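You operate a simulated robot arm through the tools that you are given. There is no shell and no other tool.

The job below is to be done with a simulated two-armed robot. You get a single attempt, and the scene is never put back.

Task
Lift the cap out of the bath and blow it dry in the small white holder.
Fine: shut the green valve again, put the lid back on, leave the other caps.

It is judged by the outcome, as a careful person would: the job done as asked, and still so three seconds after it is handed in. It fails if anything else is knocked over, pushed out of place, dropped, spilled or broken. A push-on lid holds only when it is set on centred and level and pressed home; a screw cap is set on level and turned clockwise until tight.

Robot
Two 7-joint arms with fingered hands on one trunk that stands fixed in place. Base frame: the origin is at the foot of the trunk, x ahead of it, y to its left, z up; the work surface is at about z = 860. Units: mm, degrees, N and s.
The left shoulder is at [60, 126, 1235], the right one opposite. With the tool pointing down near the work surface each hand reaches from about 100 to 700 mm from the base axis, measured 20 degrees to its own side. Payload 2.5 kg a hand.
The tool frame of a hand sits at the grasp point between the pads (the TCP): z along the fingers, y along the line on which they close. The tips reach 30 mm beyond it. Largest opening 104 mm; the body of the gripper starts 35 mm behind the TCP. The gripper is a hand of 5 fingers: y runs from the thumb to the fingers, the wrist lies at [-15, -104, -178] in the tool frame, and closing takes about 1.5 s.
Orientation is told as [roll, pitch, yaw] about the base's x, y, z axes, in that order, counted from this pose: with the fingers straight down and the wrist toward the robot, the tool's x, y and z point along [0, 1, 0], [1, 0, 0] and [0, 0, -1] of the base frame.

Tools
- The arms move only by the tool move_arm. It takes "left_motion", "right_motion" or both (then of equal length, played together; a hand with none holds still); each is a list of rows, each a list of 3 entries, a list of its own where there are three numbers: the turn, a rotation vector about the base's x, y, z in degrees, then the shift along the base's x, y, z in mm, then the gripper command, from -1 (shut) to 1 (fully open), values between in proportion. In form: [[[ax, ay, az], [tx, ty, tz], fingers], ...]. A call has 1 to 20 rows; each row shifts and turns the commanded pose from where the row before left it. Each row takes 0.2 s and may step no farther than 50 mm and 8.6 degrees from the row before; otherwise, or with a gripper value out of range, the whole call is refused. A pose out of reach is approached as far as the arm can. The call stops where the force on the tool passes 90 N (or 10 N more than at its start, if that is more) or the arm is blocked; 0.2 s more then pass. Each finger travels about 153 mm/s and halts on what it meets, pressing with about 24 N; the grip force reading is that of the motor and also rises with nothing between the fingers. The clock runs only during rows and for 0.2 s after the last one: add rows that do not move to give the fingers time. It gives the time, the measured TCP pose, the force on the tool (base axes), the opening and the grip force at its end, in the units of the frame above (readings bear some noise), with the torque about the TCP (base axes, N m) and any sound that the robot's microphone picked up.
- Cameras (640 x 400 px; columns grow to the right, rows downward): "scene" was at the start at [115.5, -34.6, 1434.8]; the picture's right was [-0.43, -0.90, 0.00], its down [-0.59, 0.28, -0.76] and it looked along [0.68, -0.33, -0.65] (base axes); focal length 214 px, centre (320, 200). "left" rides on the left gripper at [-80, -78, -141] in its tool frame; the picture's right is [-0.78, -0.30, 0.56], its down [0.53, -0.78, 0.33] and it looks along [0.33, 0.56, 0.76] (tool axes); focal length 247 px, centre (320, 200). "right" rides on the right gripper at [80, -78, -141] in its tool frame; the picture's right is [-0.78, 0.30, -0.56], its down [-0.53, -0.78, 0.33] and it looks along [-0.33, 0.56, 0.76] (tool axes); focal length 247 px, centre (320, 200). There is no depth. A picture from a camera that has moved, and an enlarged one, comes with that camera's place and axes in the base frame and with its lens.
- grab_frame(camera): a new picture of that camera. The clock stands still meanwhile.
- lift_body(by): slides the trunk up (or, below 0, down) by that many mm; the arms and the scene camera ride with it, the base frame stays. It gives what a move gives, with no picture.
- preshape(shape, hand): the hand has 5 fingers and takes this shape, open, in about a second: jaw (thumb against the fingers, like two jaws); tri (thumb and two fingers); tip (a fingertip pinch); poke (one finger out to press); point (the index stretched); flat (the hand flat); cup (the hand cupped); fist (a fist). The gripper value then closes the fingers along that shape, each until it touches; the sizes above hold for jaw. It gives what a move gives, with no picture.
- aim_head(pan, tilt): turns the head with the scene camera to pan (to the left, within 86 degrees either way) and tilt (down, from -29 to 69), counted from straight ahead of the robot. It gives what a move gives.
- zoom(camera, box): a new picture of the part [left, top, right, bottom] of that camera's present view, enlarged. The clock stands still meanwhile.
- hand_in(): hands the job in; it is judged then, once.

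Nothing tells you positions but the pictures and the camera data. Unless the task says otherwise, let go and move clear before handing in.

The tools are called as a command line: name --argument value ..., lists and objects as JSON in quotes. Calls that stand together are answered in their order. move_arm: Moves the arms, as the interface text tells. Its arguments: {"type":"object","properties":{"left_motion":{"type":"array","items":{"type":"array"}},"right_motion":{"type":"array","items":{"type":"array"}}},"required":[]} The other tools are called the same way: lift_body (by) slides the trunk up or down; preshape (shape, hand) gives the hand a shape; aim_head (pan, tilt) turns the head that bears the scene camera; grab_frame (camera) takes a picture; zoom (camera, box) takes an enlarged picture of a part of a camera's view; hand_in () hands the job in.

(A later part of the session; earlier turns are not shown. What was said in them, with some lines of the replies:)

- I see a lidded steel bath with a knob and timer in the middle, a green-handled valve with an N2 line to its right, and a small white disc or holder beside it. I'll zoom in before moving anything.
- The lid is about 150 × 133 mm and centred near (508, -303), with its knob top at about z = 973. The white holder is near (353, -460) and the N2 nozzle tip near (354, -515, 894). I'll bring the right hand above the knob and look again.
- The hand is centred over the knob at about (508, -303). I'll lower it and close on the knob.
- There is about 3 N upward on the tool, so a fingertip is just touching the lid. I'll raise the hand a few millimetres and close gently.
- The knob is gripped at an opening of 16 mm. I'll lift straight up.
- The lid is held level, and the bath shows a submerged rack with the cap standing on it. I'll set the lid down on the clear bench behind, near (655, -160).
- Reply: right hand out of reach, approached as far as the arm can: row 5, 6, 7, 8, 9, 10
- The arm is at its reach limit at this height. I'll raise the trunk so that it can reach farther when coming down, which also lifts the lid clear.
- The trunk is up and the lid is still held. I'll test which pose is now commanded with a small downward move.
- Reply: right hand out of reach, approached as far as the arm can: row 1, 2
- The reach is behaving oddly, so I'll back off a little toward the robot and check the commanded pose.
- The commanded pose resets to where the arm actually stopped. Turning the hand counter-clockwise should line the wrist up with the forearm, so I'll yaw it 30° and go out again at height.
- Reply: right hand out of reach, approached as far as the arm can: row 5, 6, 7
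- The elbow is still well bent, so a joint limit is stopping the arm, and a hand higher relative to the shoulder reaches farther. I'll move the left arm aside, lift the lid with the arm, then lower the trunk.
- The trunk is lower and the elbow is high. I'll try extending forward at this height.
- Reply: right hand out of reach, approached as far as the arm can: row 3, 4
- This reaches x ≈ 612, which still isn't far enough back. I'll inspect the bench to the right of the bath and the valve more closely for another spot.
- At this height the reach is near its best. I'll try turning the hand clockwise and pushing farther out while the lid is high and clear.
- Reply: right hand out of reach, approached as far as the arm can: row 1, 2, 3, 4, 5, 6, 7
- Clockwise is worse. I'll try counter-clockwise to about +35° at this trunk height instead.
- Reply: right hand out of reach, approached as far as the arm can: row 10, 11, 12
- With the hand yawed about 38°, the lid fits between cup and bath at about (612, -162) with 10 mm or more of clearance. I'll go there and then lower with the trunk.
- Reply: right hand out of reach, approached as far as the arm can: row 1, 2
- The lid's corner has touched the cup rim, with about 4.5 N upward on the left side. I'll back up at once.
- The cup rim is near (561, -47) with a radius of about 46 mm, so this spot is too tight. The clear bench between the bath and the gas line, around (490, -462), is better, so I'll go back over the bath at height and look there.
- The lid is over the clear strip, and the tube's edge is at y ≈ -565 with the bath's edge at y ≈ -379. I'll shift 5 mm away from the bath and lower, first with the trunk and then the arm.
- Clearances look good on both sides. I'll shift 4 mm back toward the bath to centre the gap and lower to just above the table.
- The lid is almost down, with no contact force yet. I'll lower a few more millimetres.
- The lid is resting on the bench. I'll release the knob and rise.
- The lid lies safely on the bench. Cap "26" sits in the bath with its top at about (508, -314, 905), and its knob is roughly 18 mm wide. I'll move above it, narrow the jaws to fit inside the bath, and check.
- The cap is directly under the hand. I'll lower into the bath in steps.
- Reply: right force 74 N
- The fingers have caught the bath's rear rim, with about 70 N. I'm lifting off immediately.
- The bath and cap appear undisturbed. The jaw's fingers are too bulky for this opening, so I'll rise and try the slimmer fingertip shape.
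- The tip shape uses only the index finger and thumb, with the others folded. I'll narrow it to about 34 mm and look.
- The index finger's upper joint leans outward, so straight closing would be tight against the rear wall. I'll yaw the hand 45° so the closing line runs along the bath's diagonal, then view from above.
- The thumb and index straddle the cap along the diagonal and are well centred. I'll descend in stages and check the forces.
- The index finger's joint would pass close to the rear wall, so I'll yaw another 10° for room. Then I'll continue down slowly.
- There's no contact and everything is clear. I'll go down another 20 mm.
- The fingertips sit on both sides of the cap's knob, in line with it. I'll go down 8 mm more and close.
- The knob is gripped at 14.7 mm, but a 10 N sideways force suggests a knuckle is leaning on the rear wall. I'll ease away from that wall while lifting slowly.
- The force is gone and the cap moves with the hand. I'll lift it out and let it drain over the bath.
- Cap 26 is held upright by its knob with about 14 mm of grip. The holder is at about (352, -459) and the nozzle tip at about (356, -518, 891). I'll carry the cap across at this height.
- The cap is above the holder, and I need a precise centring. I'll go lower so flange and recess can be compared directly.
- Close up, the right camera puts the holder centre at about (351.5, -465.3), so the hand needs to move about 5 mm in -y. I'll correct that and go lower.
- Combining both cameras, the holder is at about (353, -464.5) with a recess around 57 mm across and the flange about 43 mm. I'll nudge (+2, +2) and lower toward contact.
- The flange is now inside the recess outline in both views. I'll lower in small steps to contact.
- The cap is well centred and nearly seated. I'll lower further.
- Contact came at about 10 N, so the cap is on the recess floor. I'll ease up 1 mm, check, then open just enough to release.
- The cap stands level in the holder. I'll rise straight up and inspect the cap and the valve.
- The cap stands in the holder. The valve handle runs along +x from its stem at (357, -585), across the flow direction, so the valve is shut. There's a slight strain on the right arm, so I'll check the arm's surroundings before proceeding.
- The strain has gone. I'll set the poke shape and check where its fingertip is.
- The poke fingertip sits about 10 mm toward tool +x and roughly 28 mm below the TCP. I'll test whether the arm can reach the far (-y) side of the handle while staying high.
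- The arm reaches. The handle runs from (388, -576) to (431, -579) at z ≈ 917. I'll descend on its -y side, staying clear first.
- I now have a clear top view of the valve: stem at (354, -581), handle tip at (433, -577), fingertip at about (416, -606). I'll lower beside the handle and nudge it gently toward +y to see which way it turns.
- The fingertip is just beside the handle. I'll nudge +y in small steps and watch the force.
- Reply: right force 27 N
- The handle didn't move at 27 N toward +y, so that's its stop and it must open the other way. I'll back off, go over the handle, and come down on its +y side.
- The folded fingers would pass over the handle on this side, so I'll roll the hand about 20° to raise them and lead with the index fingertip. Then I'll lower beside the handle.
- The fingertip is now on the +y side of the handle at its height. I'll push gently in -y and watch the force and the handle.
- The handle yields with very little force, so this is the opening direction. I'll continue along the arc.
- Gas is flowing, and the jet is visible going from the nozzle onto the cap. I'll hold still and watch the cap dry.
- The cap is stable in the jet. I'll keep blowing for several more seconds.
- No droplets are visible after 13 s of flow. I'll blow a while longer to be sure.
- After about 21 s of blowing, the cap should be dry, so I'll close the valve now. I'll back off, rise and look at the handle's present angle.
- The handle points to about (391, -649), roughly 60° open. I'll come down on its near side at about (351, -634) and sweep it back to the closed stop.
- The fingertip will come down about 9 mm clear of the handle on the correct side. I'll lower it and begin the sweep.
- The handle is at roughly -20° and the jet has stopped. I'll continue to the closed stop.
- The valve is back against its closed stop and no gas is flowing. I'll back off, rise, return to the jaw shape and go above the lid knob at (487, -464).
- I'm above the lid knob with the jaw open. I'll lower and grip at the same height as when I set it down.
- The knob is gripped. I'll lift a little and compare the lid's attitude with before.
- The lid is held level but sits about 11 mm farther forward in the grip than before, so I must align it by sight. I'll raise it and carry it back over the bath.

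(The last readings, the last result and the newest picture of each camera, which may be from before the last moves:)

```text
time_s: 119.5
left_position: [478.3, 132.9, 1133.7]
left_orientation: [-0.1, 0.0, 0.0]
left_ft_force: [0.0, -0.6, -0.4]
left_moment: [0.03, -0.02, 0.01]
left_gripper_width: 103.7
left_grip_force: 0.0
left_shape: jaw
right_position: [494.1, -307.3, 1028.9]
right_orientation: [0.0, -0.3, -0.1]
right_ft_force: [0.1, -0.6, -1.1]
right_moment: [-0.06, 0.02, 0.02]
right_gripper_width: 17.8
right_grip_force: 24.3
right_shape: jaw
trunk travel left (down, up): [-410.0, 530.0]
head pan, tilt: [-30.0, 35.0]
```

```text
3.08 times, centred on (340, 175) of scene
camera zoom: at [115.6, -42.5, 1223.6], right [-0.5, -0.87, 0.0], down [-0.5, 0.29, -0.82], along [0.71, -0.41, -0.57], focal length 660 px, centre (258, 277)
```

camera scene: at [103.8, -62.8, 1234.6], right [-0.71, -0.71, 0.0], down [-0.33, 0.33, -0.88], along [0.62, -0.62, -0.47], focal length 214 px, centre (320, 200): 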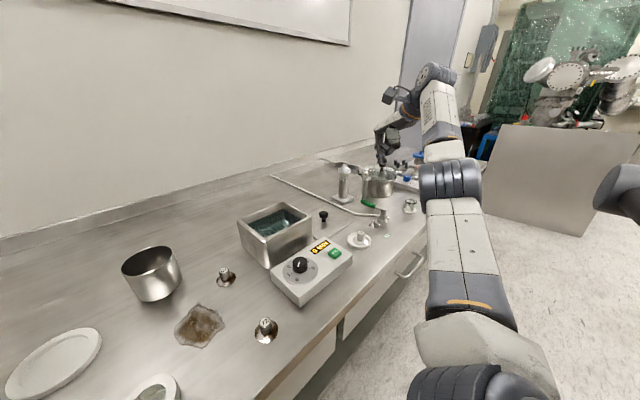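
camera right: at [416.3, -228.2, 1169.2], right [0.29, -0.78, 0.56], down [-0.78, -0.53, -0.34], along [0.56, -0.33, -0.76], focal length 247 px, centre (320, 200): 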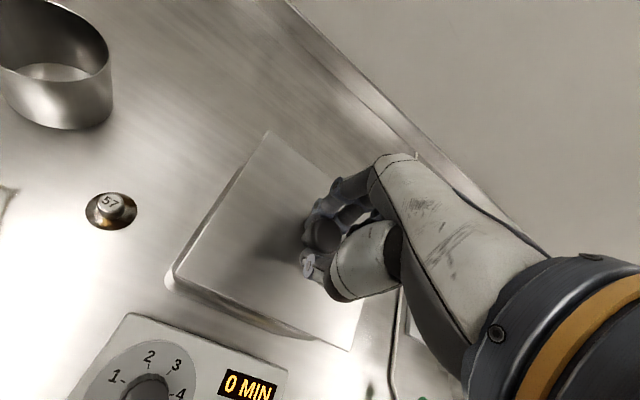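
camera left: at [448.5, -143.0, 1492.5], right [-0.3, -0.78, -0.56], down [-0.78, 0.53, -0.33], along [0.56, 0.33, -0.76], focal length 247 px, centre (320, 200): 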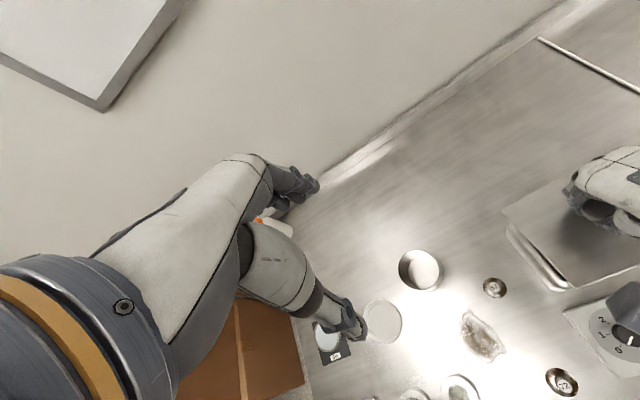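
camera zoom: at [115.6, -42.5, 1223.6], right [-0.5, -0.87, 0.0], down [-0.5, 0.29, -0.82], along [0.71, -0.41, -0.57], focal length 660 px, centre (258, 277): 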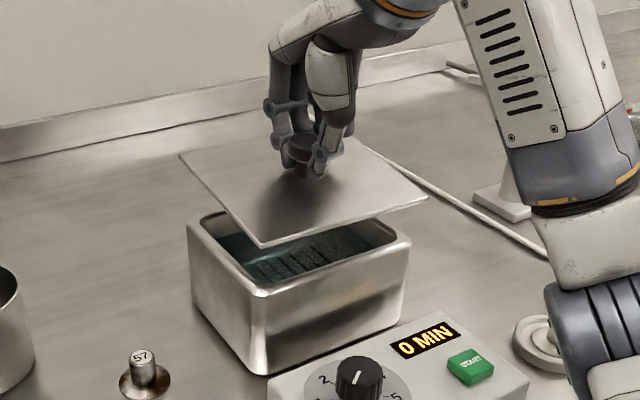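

Triangulating the corners shows the lid tilted about 8° in the grip, with its far edge higher. I'll pitch the hand to level the lid over the bath and re-measure before lowering.

move_arm --right_motion '[[[0, 4, 0], [4.7, -0.5, 0], -1], [[0, 4, 0], [4.7, 0, 0], -1], [[0, 0, 0], [0, 0, 0], -1], [[0, 0, 0], [0, 0, 0], -1]]'

grab_frame --camera "right"

zoom --camera "scene" --box '[270, 120, 400, 230]'

```text
time_s: 120.5
left_position: [479.3, 134.4, 1132.9]
left_orientation: [0.0, 0.0, 0.0]
left_ft_force: [-0.5, -0.1, 0.3]
left_moment: [-0.03, 0.0, 0.02]
left_gripper_width: 103.8
left_grip_force: 0.0
left_shape: jaw
right_position: [505.3, -306.8, 1025.6]
right_orientation: [0.0, 7.8, 0.1]
right_ft_force: [-0.1, -0.2, -2.4]
right_moment: [0.06, 0.0, 0.02]
right_gripper_width: 17.9
right_grip_force: 23.9
right_shape: jaw
trunk travel left (down, up): [-410.0, 530.0]
head pan, tilt: [-30.0, 35.0]
```

```text
taken
camera right: at [447.1, -227.3, 1178.0], right [0.37, -0.78, 0.51], down [-0.82, -0.53, -0.22], along [0.45, -0.33, -0.83], focal length 247 px, centre (320, 200)
```

right: 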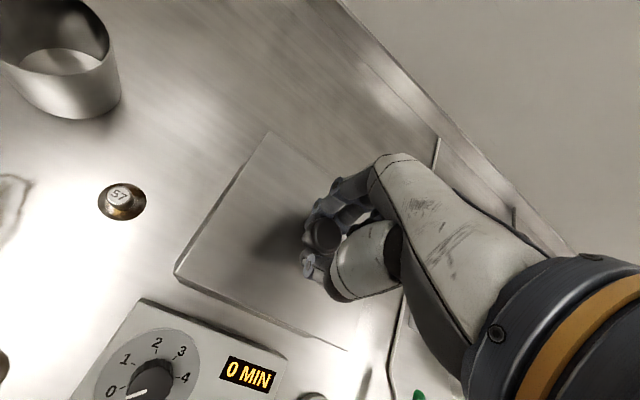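

```text
3.64 times, centred on (335, 175) of scene
camera zoom: at [115.7, -42.5, 1223.6], right [-0.5, -0.87, 0.0], down [-0.5, 0.29, -0.82], along [0.71, -0.41, -0.57], focal length 780 px, centre (266, 291)
```

zoom: 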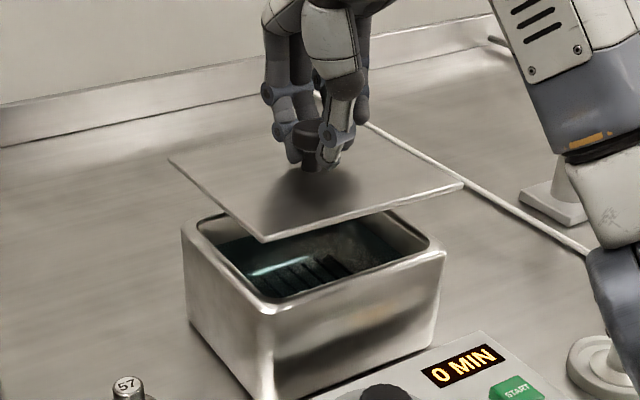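

The lid is now level (corners at z ≈ 988–991) and centred at about (511.7, -306.7) over the bath centre (510.5, -307.5). I'll shift 1 mm and lower.

move_arm --right_motion '[[[0, 0, 0], [-1, -1, -15], -1], [[0, 0, 0], [0, 0, -15], -1], [[0, 0, 0], [0, 0, -8], -1], [[0, 0, 0], [0, 0, -3], -1], [[0, 0, 0], [0, 0, 0], -1]]'

zoom --camera "right" --box '[130, 110, 390, 390]'

zoom --camera "scene" --box '[270, 120, 400, 230]'

```text
time_s: 121.7
left_position: [478.0, 133.8, 1133.2]
left_orientation: [0.0, 0.0, 0.0]
left_ft_force: [0.1, 0.0, -0.2]
left_moment: [0.0, -0.04, 0.01]
left_gripper_width: 103.6
left_grip_force: 0.0
left_shape: jaw
right_position: [503.1, -308.5, 984.6]
right_orientation: [0.0, 7.8, 0.0]
right_ft_force: [-0.2, 0.4, -1.6]
right_moment: [-0.08, -0.02, 0.01]
right_gripper_width: 18.1
right_grip_force: 24.0
right_shape: jaw
trunk travel left (down, up): [-410.0, 530.0]
head pan, tilt: [-30.0, 35.0]
```

```text
1.43 times, centred on (260, 250) of right
camera zoom: at [444.9, -228.6, 1136.9], right [0.37, -0.78, 0.51], down [-0.82, -0.53, -0.22], along [0.45, -0.33, -0.83], focal length 353 px, centre (406, 129)
```

zoom: 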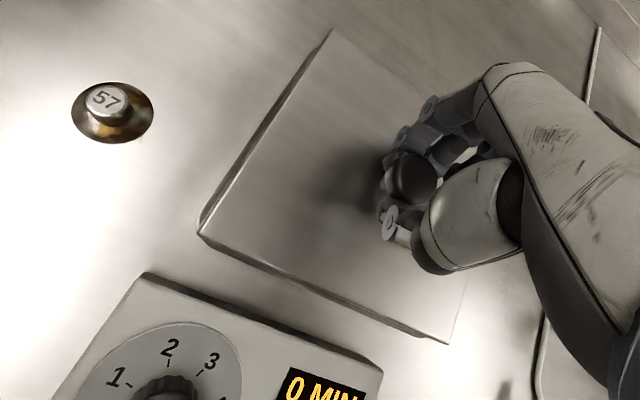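

```text
3.64 times, centred on (335, 175) of scene
camera zoom: at [115.6, -42.4, 1223.6], right [-0.5, -0.87, 0.0], down [-0.5, 0.29, -0.82], along [0.71, -0.41, -0.57], focal length 780 px, centre (266, 291)
```

zoom: 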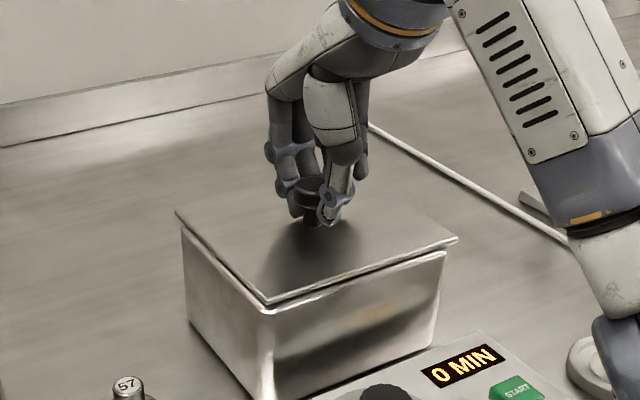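

The lid is aligned over the rim, just a few millimetres above it. I'll lower gently to contact.

move_arm --right_motion '[[[0, 0, 0], [0, 0.5, -2], -1], [[0, 0, 0], [0, 0, -2], -1], [[0, 0, 0], [0, 0, -1], -1], [[0, 0, 0], [0, 0, 0], -1]]'

```text
time_s: 122.7
left_position: [478.1, 134.6, 1133.8]
left_orientation: [0.0, -0.1, -0.1]
left_ft_force: [0.2, 0.1, -0.8]
left_moment: [0.0, 0.0, -0.02]
left_gripper_width: 103.6
left_grip_force: 0.0
left_shape: jaw
right_position: [504.2, -308.2, 982.1]
right_orientation: [0.0, 7.6, -0.2]
right_ft_force: [-1.9, -2.3, 10.4]
right_moment: [-0.05, -0.12, -0.04]
right_gripper_width: 18.4
right_grip_force: 24.3
right_shape: jaw
trunk travel left (down, up): [-410.0, 530.0]
head pan, tilt: [-30.0, 35.0]
```

The lid is in contact with the rim at about 10 N. I'll check how it sits before letting go.

zoom --camera "right" --box '[130, 110, 390, 390]'

zoom --camera "scene" --box '[280, 140, 390, 230]'

```text
1.43 times, centred on (260, 250) of right
camera zoom: at [445.9, -227.4, 1133.0], right [0.37, -0.78, 0.51], down [-0.81, -0.53, -0.23], along [0.45, -0.33, -0.83], focal length 353 px, centre (406, 129)
```

zoom: 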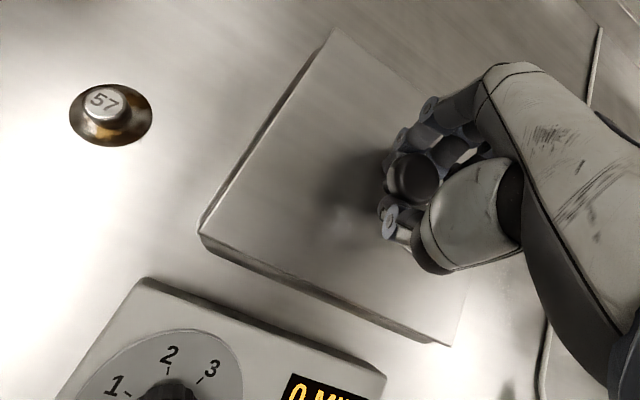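

```text
4.44 times, centred on (335, 185) of scene
camera zoom: at [114.6, -42.2, 1223.9], right [-0.5, -0.87, 0.0], down [-0.5, 0.29, -0.82], along [0.71, -0.41, -0.57], focal length 953 px, centre (253, 267)
```

zoom: 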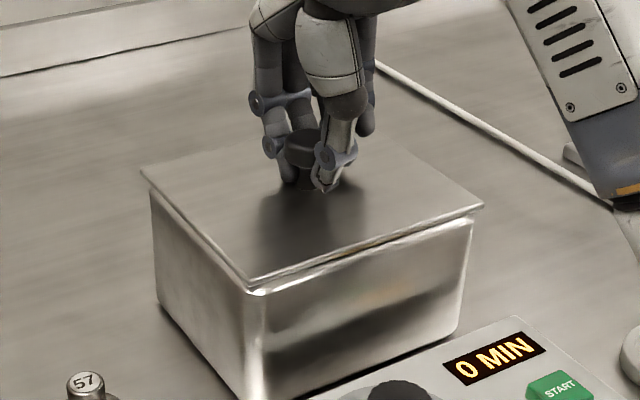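

The lid sits flat and centred on the rim. I'll relieve the force and release the knob.

move_arm --right_motion '[[[0, 0, 0], [0, 0, 0.8], -1], [[0, 0, 0], [0, 0, 0], -0.8], [[0, 0, 0], [0, 0, 0], -0.5], [[0, 0, 0], [0, 0, 0], 0], [[0, 0, 0], [0, 0, 0], 0.5], [[0, 0, 0], [0, 0, 0], 1], [[0, 0, 0], [0, 0, 0], 1]]'

zoom --camera "scene" --box '[280, 140, 390, 230]'

zoom --camera "right" --box '[130, 110, 390, 390]'

```text
time_s: 124.3
left_position: [475.8, 135.2, 1134.2]
left_orientation: [-0.1, -0.1, 0.0]
left_ft_force: [0.3, 0.8, 1.1]
left_moment: [0.0, -0.01, 0.0]
left_gripper_width: 103.9
left_grip_force: 0.1
left_shape: jaw
right_position: [503.5, -306.9, 985.5]
right_orientation: [0.1, 7.2, -0.1]
right_ft_force: [-2.1, 0.0, 26.2]
right_moment: [-0.27, -1.24, -0.06]
right_gripper_width: 99.2
right_grip_force: 0.1
right_shape: jaw
trunk travel left (down, up): [-410.0, 530.0]
head pan, tilt: [-30.0, 35.0]
```

```text
4.44 times, centred on (335, 185) of scene
camera zoom: at [113.2, -41.2, 1224.1], right [-0.5, -0.87, 0.0], down [-0.49, 0.29, -0.82], along [0.71, -0.41, -0.57], focal length 953 px, centre (253, 267)
```

zoom: 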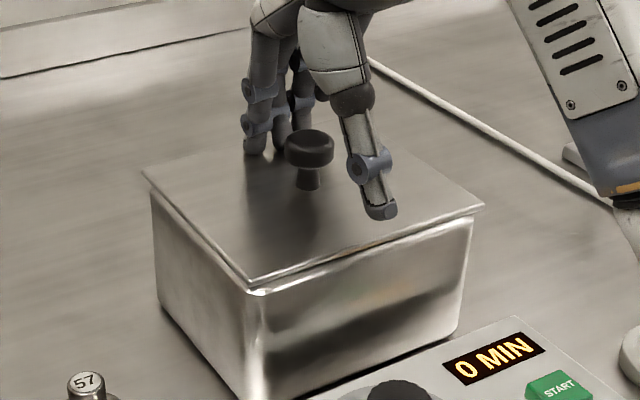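

```text
1.43 times, centred on (260, 250) of right
camera zoom: at [444.1, -227.1, 1135.5], right [0.36, -0.78, 0.52], down [-0.81, -0.53, -0.23], along [0.46, -0.33, -0.82], focal length 353 px, centre (406, 129)
```

zoom: 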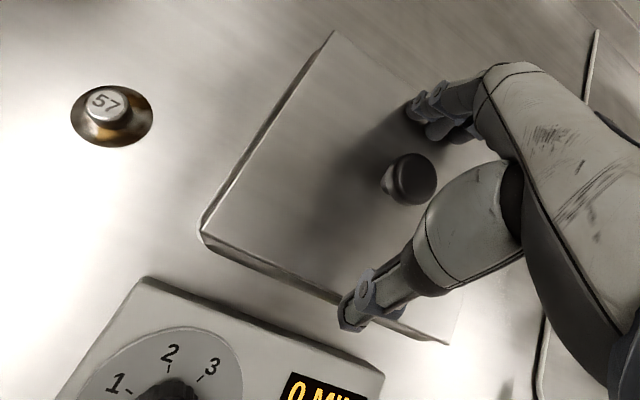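

The knob is released, but the pitched fingertips are pressing on the lid. I'll rise straight up off it.

move_arm --right_motion '[[[0, 0, 0], [0, 0, 6], 1], [[0, 0, 0], [0, 0, 10], 1], [[0, 0, 0], [0, 0, 25], 1], [[0, 0, 0], [0, 0, 40], 1], [[0, -4, 0], [0, 0, 40], 1], [[0, -4, 0], [0, 0, 30], 1], [[0, 0, 0], [0, -30, 20], 1], [[0, 0, 0], [0, -40, 0], 1], [[0, 0, 0], [0, -40, 0], 1], [[0, 0, 0], [0, 0, 0], 1]]'

grab_frame --camera "scene"

zoom --camera "scene" --box '[280, 140, 390, 230]'

grab_frame --camera "right"

zoom --camera "scene" --box '[380, 150, 490, 240]'

```text
time_s: 126.5
left_position: [479.2, 133.7, 1132.8]
left_orientation: [0.0, 0.1, 0.0]
left_ft_force: [-0.6, -0.7, 0.1]
left_moment: [0.0, -0.02, 0.0]
left_gripper_width: 103.6
left_grip_force: 0.1
left_shape: jaw
right_position: [505.9, -418.0, 1155.0]
right_orientation: [0.0, -0.2, -0.1]
right_ft_force: [0.1, 0.4, 0.9]
right_moment: [0.02, -0.01, -0.03]
right_gripper_width: 103.9
right_grip_force: 0.0
right_shape: jaw
trunk travel left (down, up): [-410.0, 530.0]
head pan, tilt: [-30.0, 35.0]
```

```text
taken
camera scene: at [115.5, -42.5, 1223.6], right [-0.5, -0.87, 0.0], down [-0.5, 0.29, -0.82], along [0.71, -0.41, -0.57], focal length 214 px, centre (320, 200)
```

scene: 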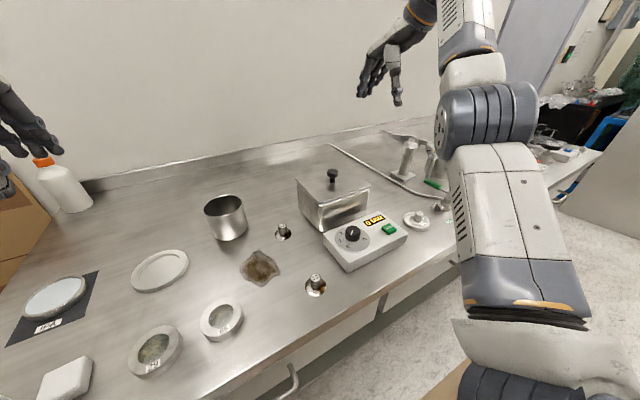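

```text
4.44 times, centred on (335, 185) of scene
camera zoom: at [115.5, -42.5, 1223.6], right [-0.5, -0.87, 0.0], down [-0.5, 0.29, -0.82], along [0.71, -0.41, -0.57], focal length 953 px, centre (253, 267)
```

zoom: 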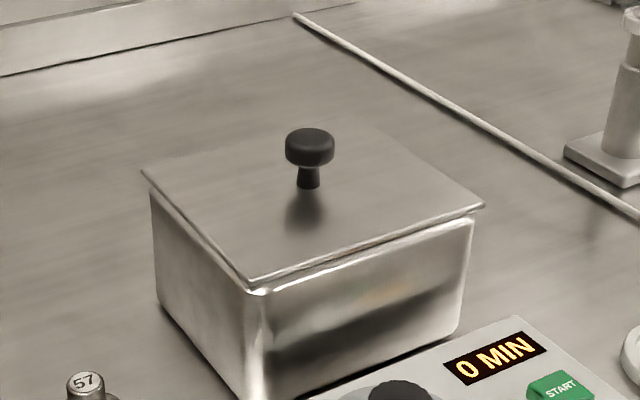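

```text
taken
camera right: at [426.8, -338.4, 1296.5], right [0.29, -0.78, 0.56], down [-0.78, -0.54, -0.33], along [0.56, -0.34, -0.76], focal length 247 px, centre (320, 200)
```

right: 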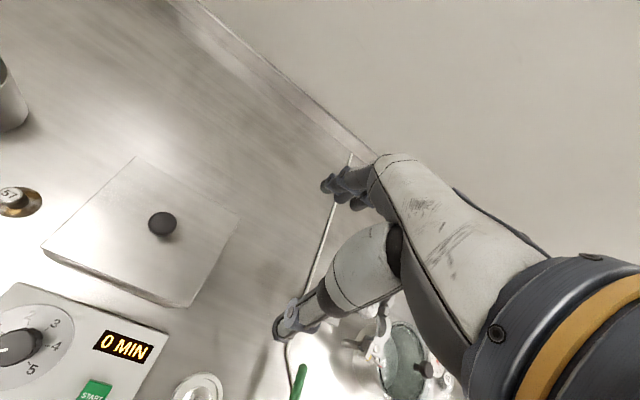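

```text
4.44 times, centred on (435, 195) of scene
camera zoom: at [115.5, -42.5, 1223.6], right [-0.5, -0.87, 0.0], down [-0.5, 0.29, -0.82], along [0.71, -0.41, -0.57], focal length 953 px, centre (-191, 222)
```

zoom: 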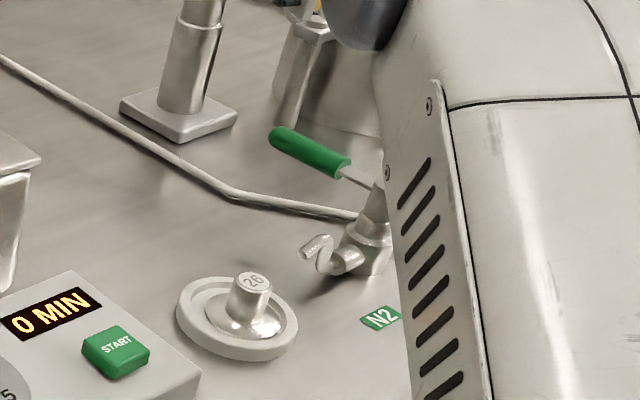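

The lid is on and looks level, the cap is in the holder and the valve is shut. I want to be sure the lid is fully down, so I'll zoom closely on its edges.

zoom --camera "scene" --box '[290, 175, 350, 225]'

zoom --camera "scene" --box '[325, 170, 385, 220]'

zoom --camera "right" --box '[20, 140, 260, 330]'

```text
8.00 times, centred on (320, 200) of scene
camera zoom: at [115.5, -42.5, 1223.6], right [-0.5, -0.87, 0.0], down [-0.5, 0.29, -0.82], along [0.71, -0.41, -0.57], focal length 1716 px, centre (320, 200)
```

zoom: 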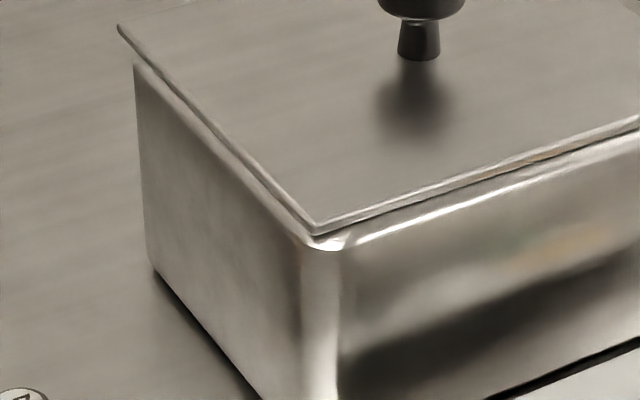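

```text
8.00 times, centred on (355, 195) of scene
camera zoom: at [115.5, -42.5, 1223.6], right [-0.5, -0.87, 0.0], down [-0.5, 0.29, -0.82], along [0.71, -0.41, -0.57], focal length 1716 px, centre (40, 240)
```

zoom: 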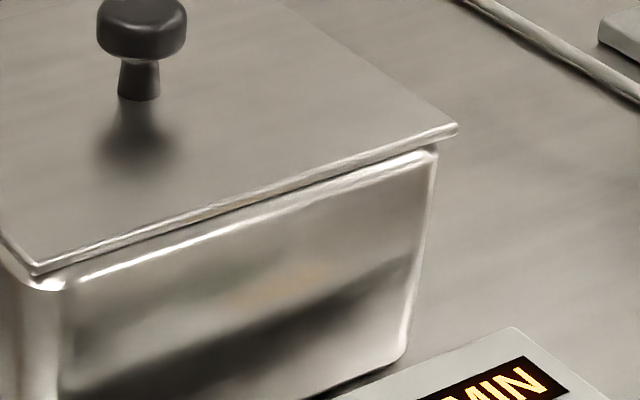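

```text
2.11 times, centred on (140, 235) of right
camera zoom: at [426.8, -338.4, 1296.5], right [0.29, -0.78, 0.56], down [-0.78, -0.54, -0.33], along [0.56, -0.34, -0.76], focal length 520 px, centre (699, 126)
```

zoom: 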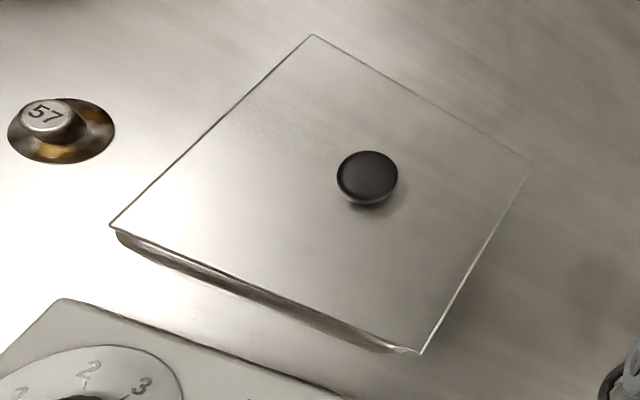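

It looks seated. To compare directly with the original appearance, I'll restore the trunk and head to their starting pose and take the same zoom.

lift_body --by 220

aim_head --pan -25.4 --tilt 40.9

zoom --camera "scene" --box '[300, 170, 480, 300]'

grab_frame --camera "scene"

```text
time_s: 128.8
left_position: [478.9, 134.0, 1352.5]
left_orientation: [0.0, 0.0, -0.1]
left_ft_force: [0.7, 0.0, 0.3]
left_moment: [-0.03, -0.01, 0.02]
left_gripper_width: 103.7
left_grip_force: 0.0
left_shape: jaw
right_position: [505.3, -418.2, 1374.0]
right_orientation: [0.0, -0.2, 0.0]
right_ft_force: [0.3, -0.7, -0.3]
right_moment: [0.05, 0.01, -0.01]
right_gripper_width: 103.6
right_grip_force: 0.2
right_shape: jaw
trunk travel left (down, up): [-630.0, 310.0]
head pan, tilt: [-30.0, 35.0]
```

```text
time_s: 129.5
left_position: [477.9, 133.6, 1353.8]
left_orientation: [0.0, 0.1, -0.1]
left_ft_force: [-0.4, 0.0, 0.3]
left_moment: [-0.03, 0.01, -0.01]
left_gripper_width: 103.6
left_grip_force: 0.0
left_shape: jaw
right_position: [504.9, -417.4, 1375.0]
right_orientation: [0.0, -0.2, -0.1]
right_ft_force: [0.4, -0.4, 0.7]
right_moment: [0.0, -0.02, 0.03]
right_gripper_width: 103.8
right_grip_force: 0.1
right_shape: jaw
trunk travel left (down, up): [-630.0, 310.0]
head pan, tilt: [-25.4, 40.9]
```

```text
3.08 times, centred on (390, 235) of scene
camera zoom: at [115.5, -34.6, 1434.8], right [-0.43, -0.9, 0.0], down [-0.59, 0.28, -0.76], along [0.68, -0.32, -0.65], focal length 660 px, centre (105, 92)
```

zoom: 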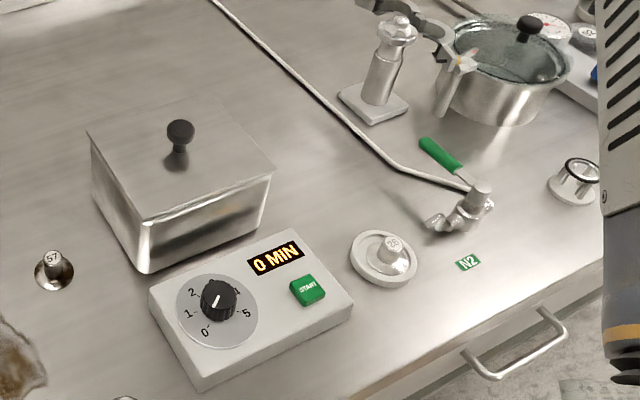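

```text
taken
camera scene: at [115.5, -34.6, 1434.8], right [-0.43, -0.9, 0.0], down [-0.59, 0.28, -0.76], along [0.68, -0.32, -0.65], focal length 214 px, centre (320, 200)
```

scene: 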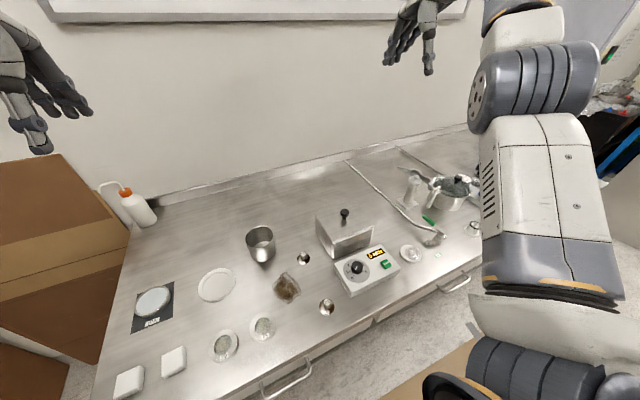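

The view matches the start: the lid is on the bath and level (within about 4 mm of its original spot), the bath, cup and other caps are where they were, and the green valve is shut. Cap 26 stands in the white holder after about 21 s in the gas jet, though I could see no direct sign of wet or dry. Both hands are clear, so I'm handing in.

hand_in

```text
The job is handed in.
```

I've handed the job in. Cap 26 is out of the bath and standing in the small white holder, the green valve is shut, and the lid is back on the bath.

- **Drying:** the nitrogen jet was aimed at the cap for about 21 seconds. I saw no droplets afterwards, but the pictures can't prove it is fully dry.
- **Lid:** it sits level on the rim, about 4 mm from where it started.
- **Knocks:** the lid brushed the cup rim with about 5 N. The hand also caught the bath's rear rim with about 70 N on the first try for the cap. Neither the cup nor the bath appears to have moved.
- **Other caps:** I left them alone, and 57 and 72 are where they were.
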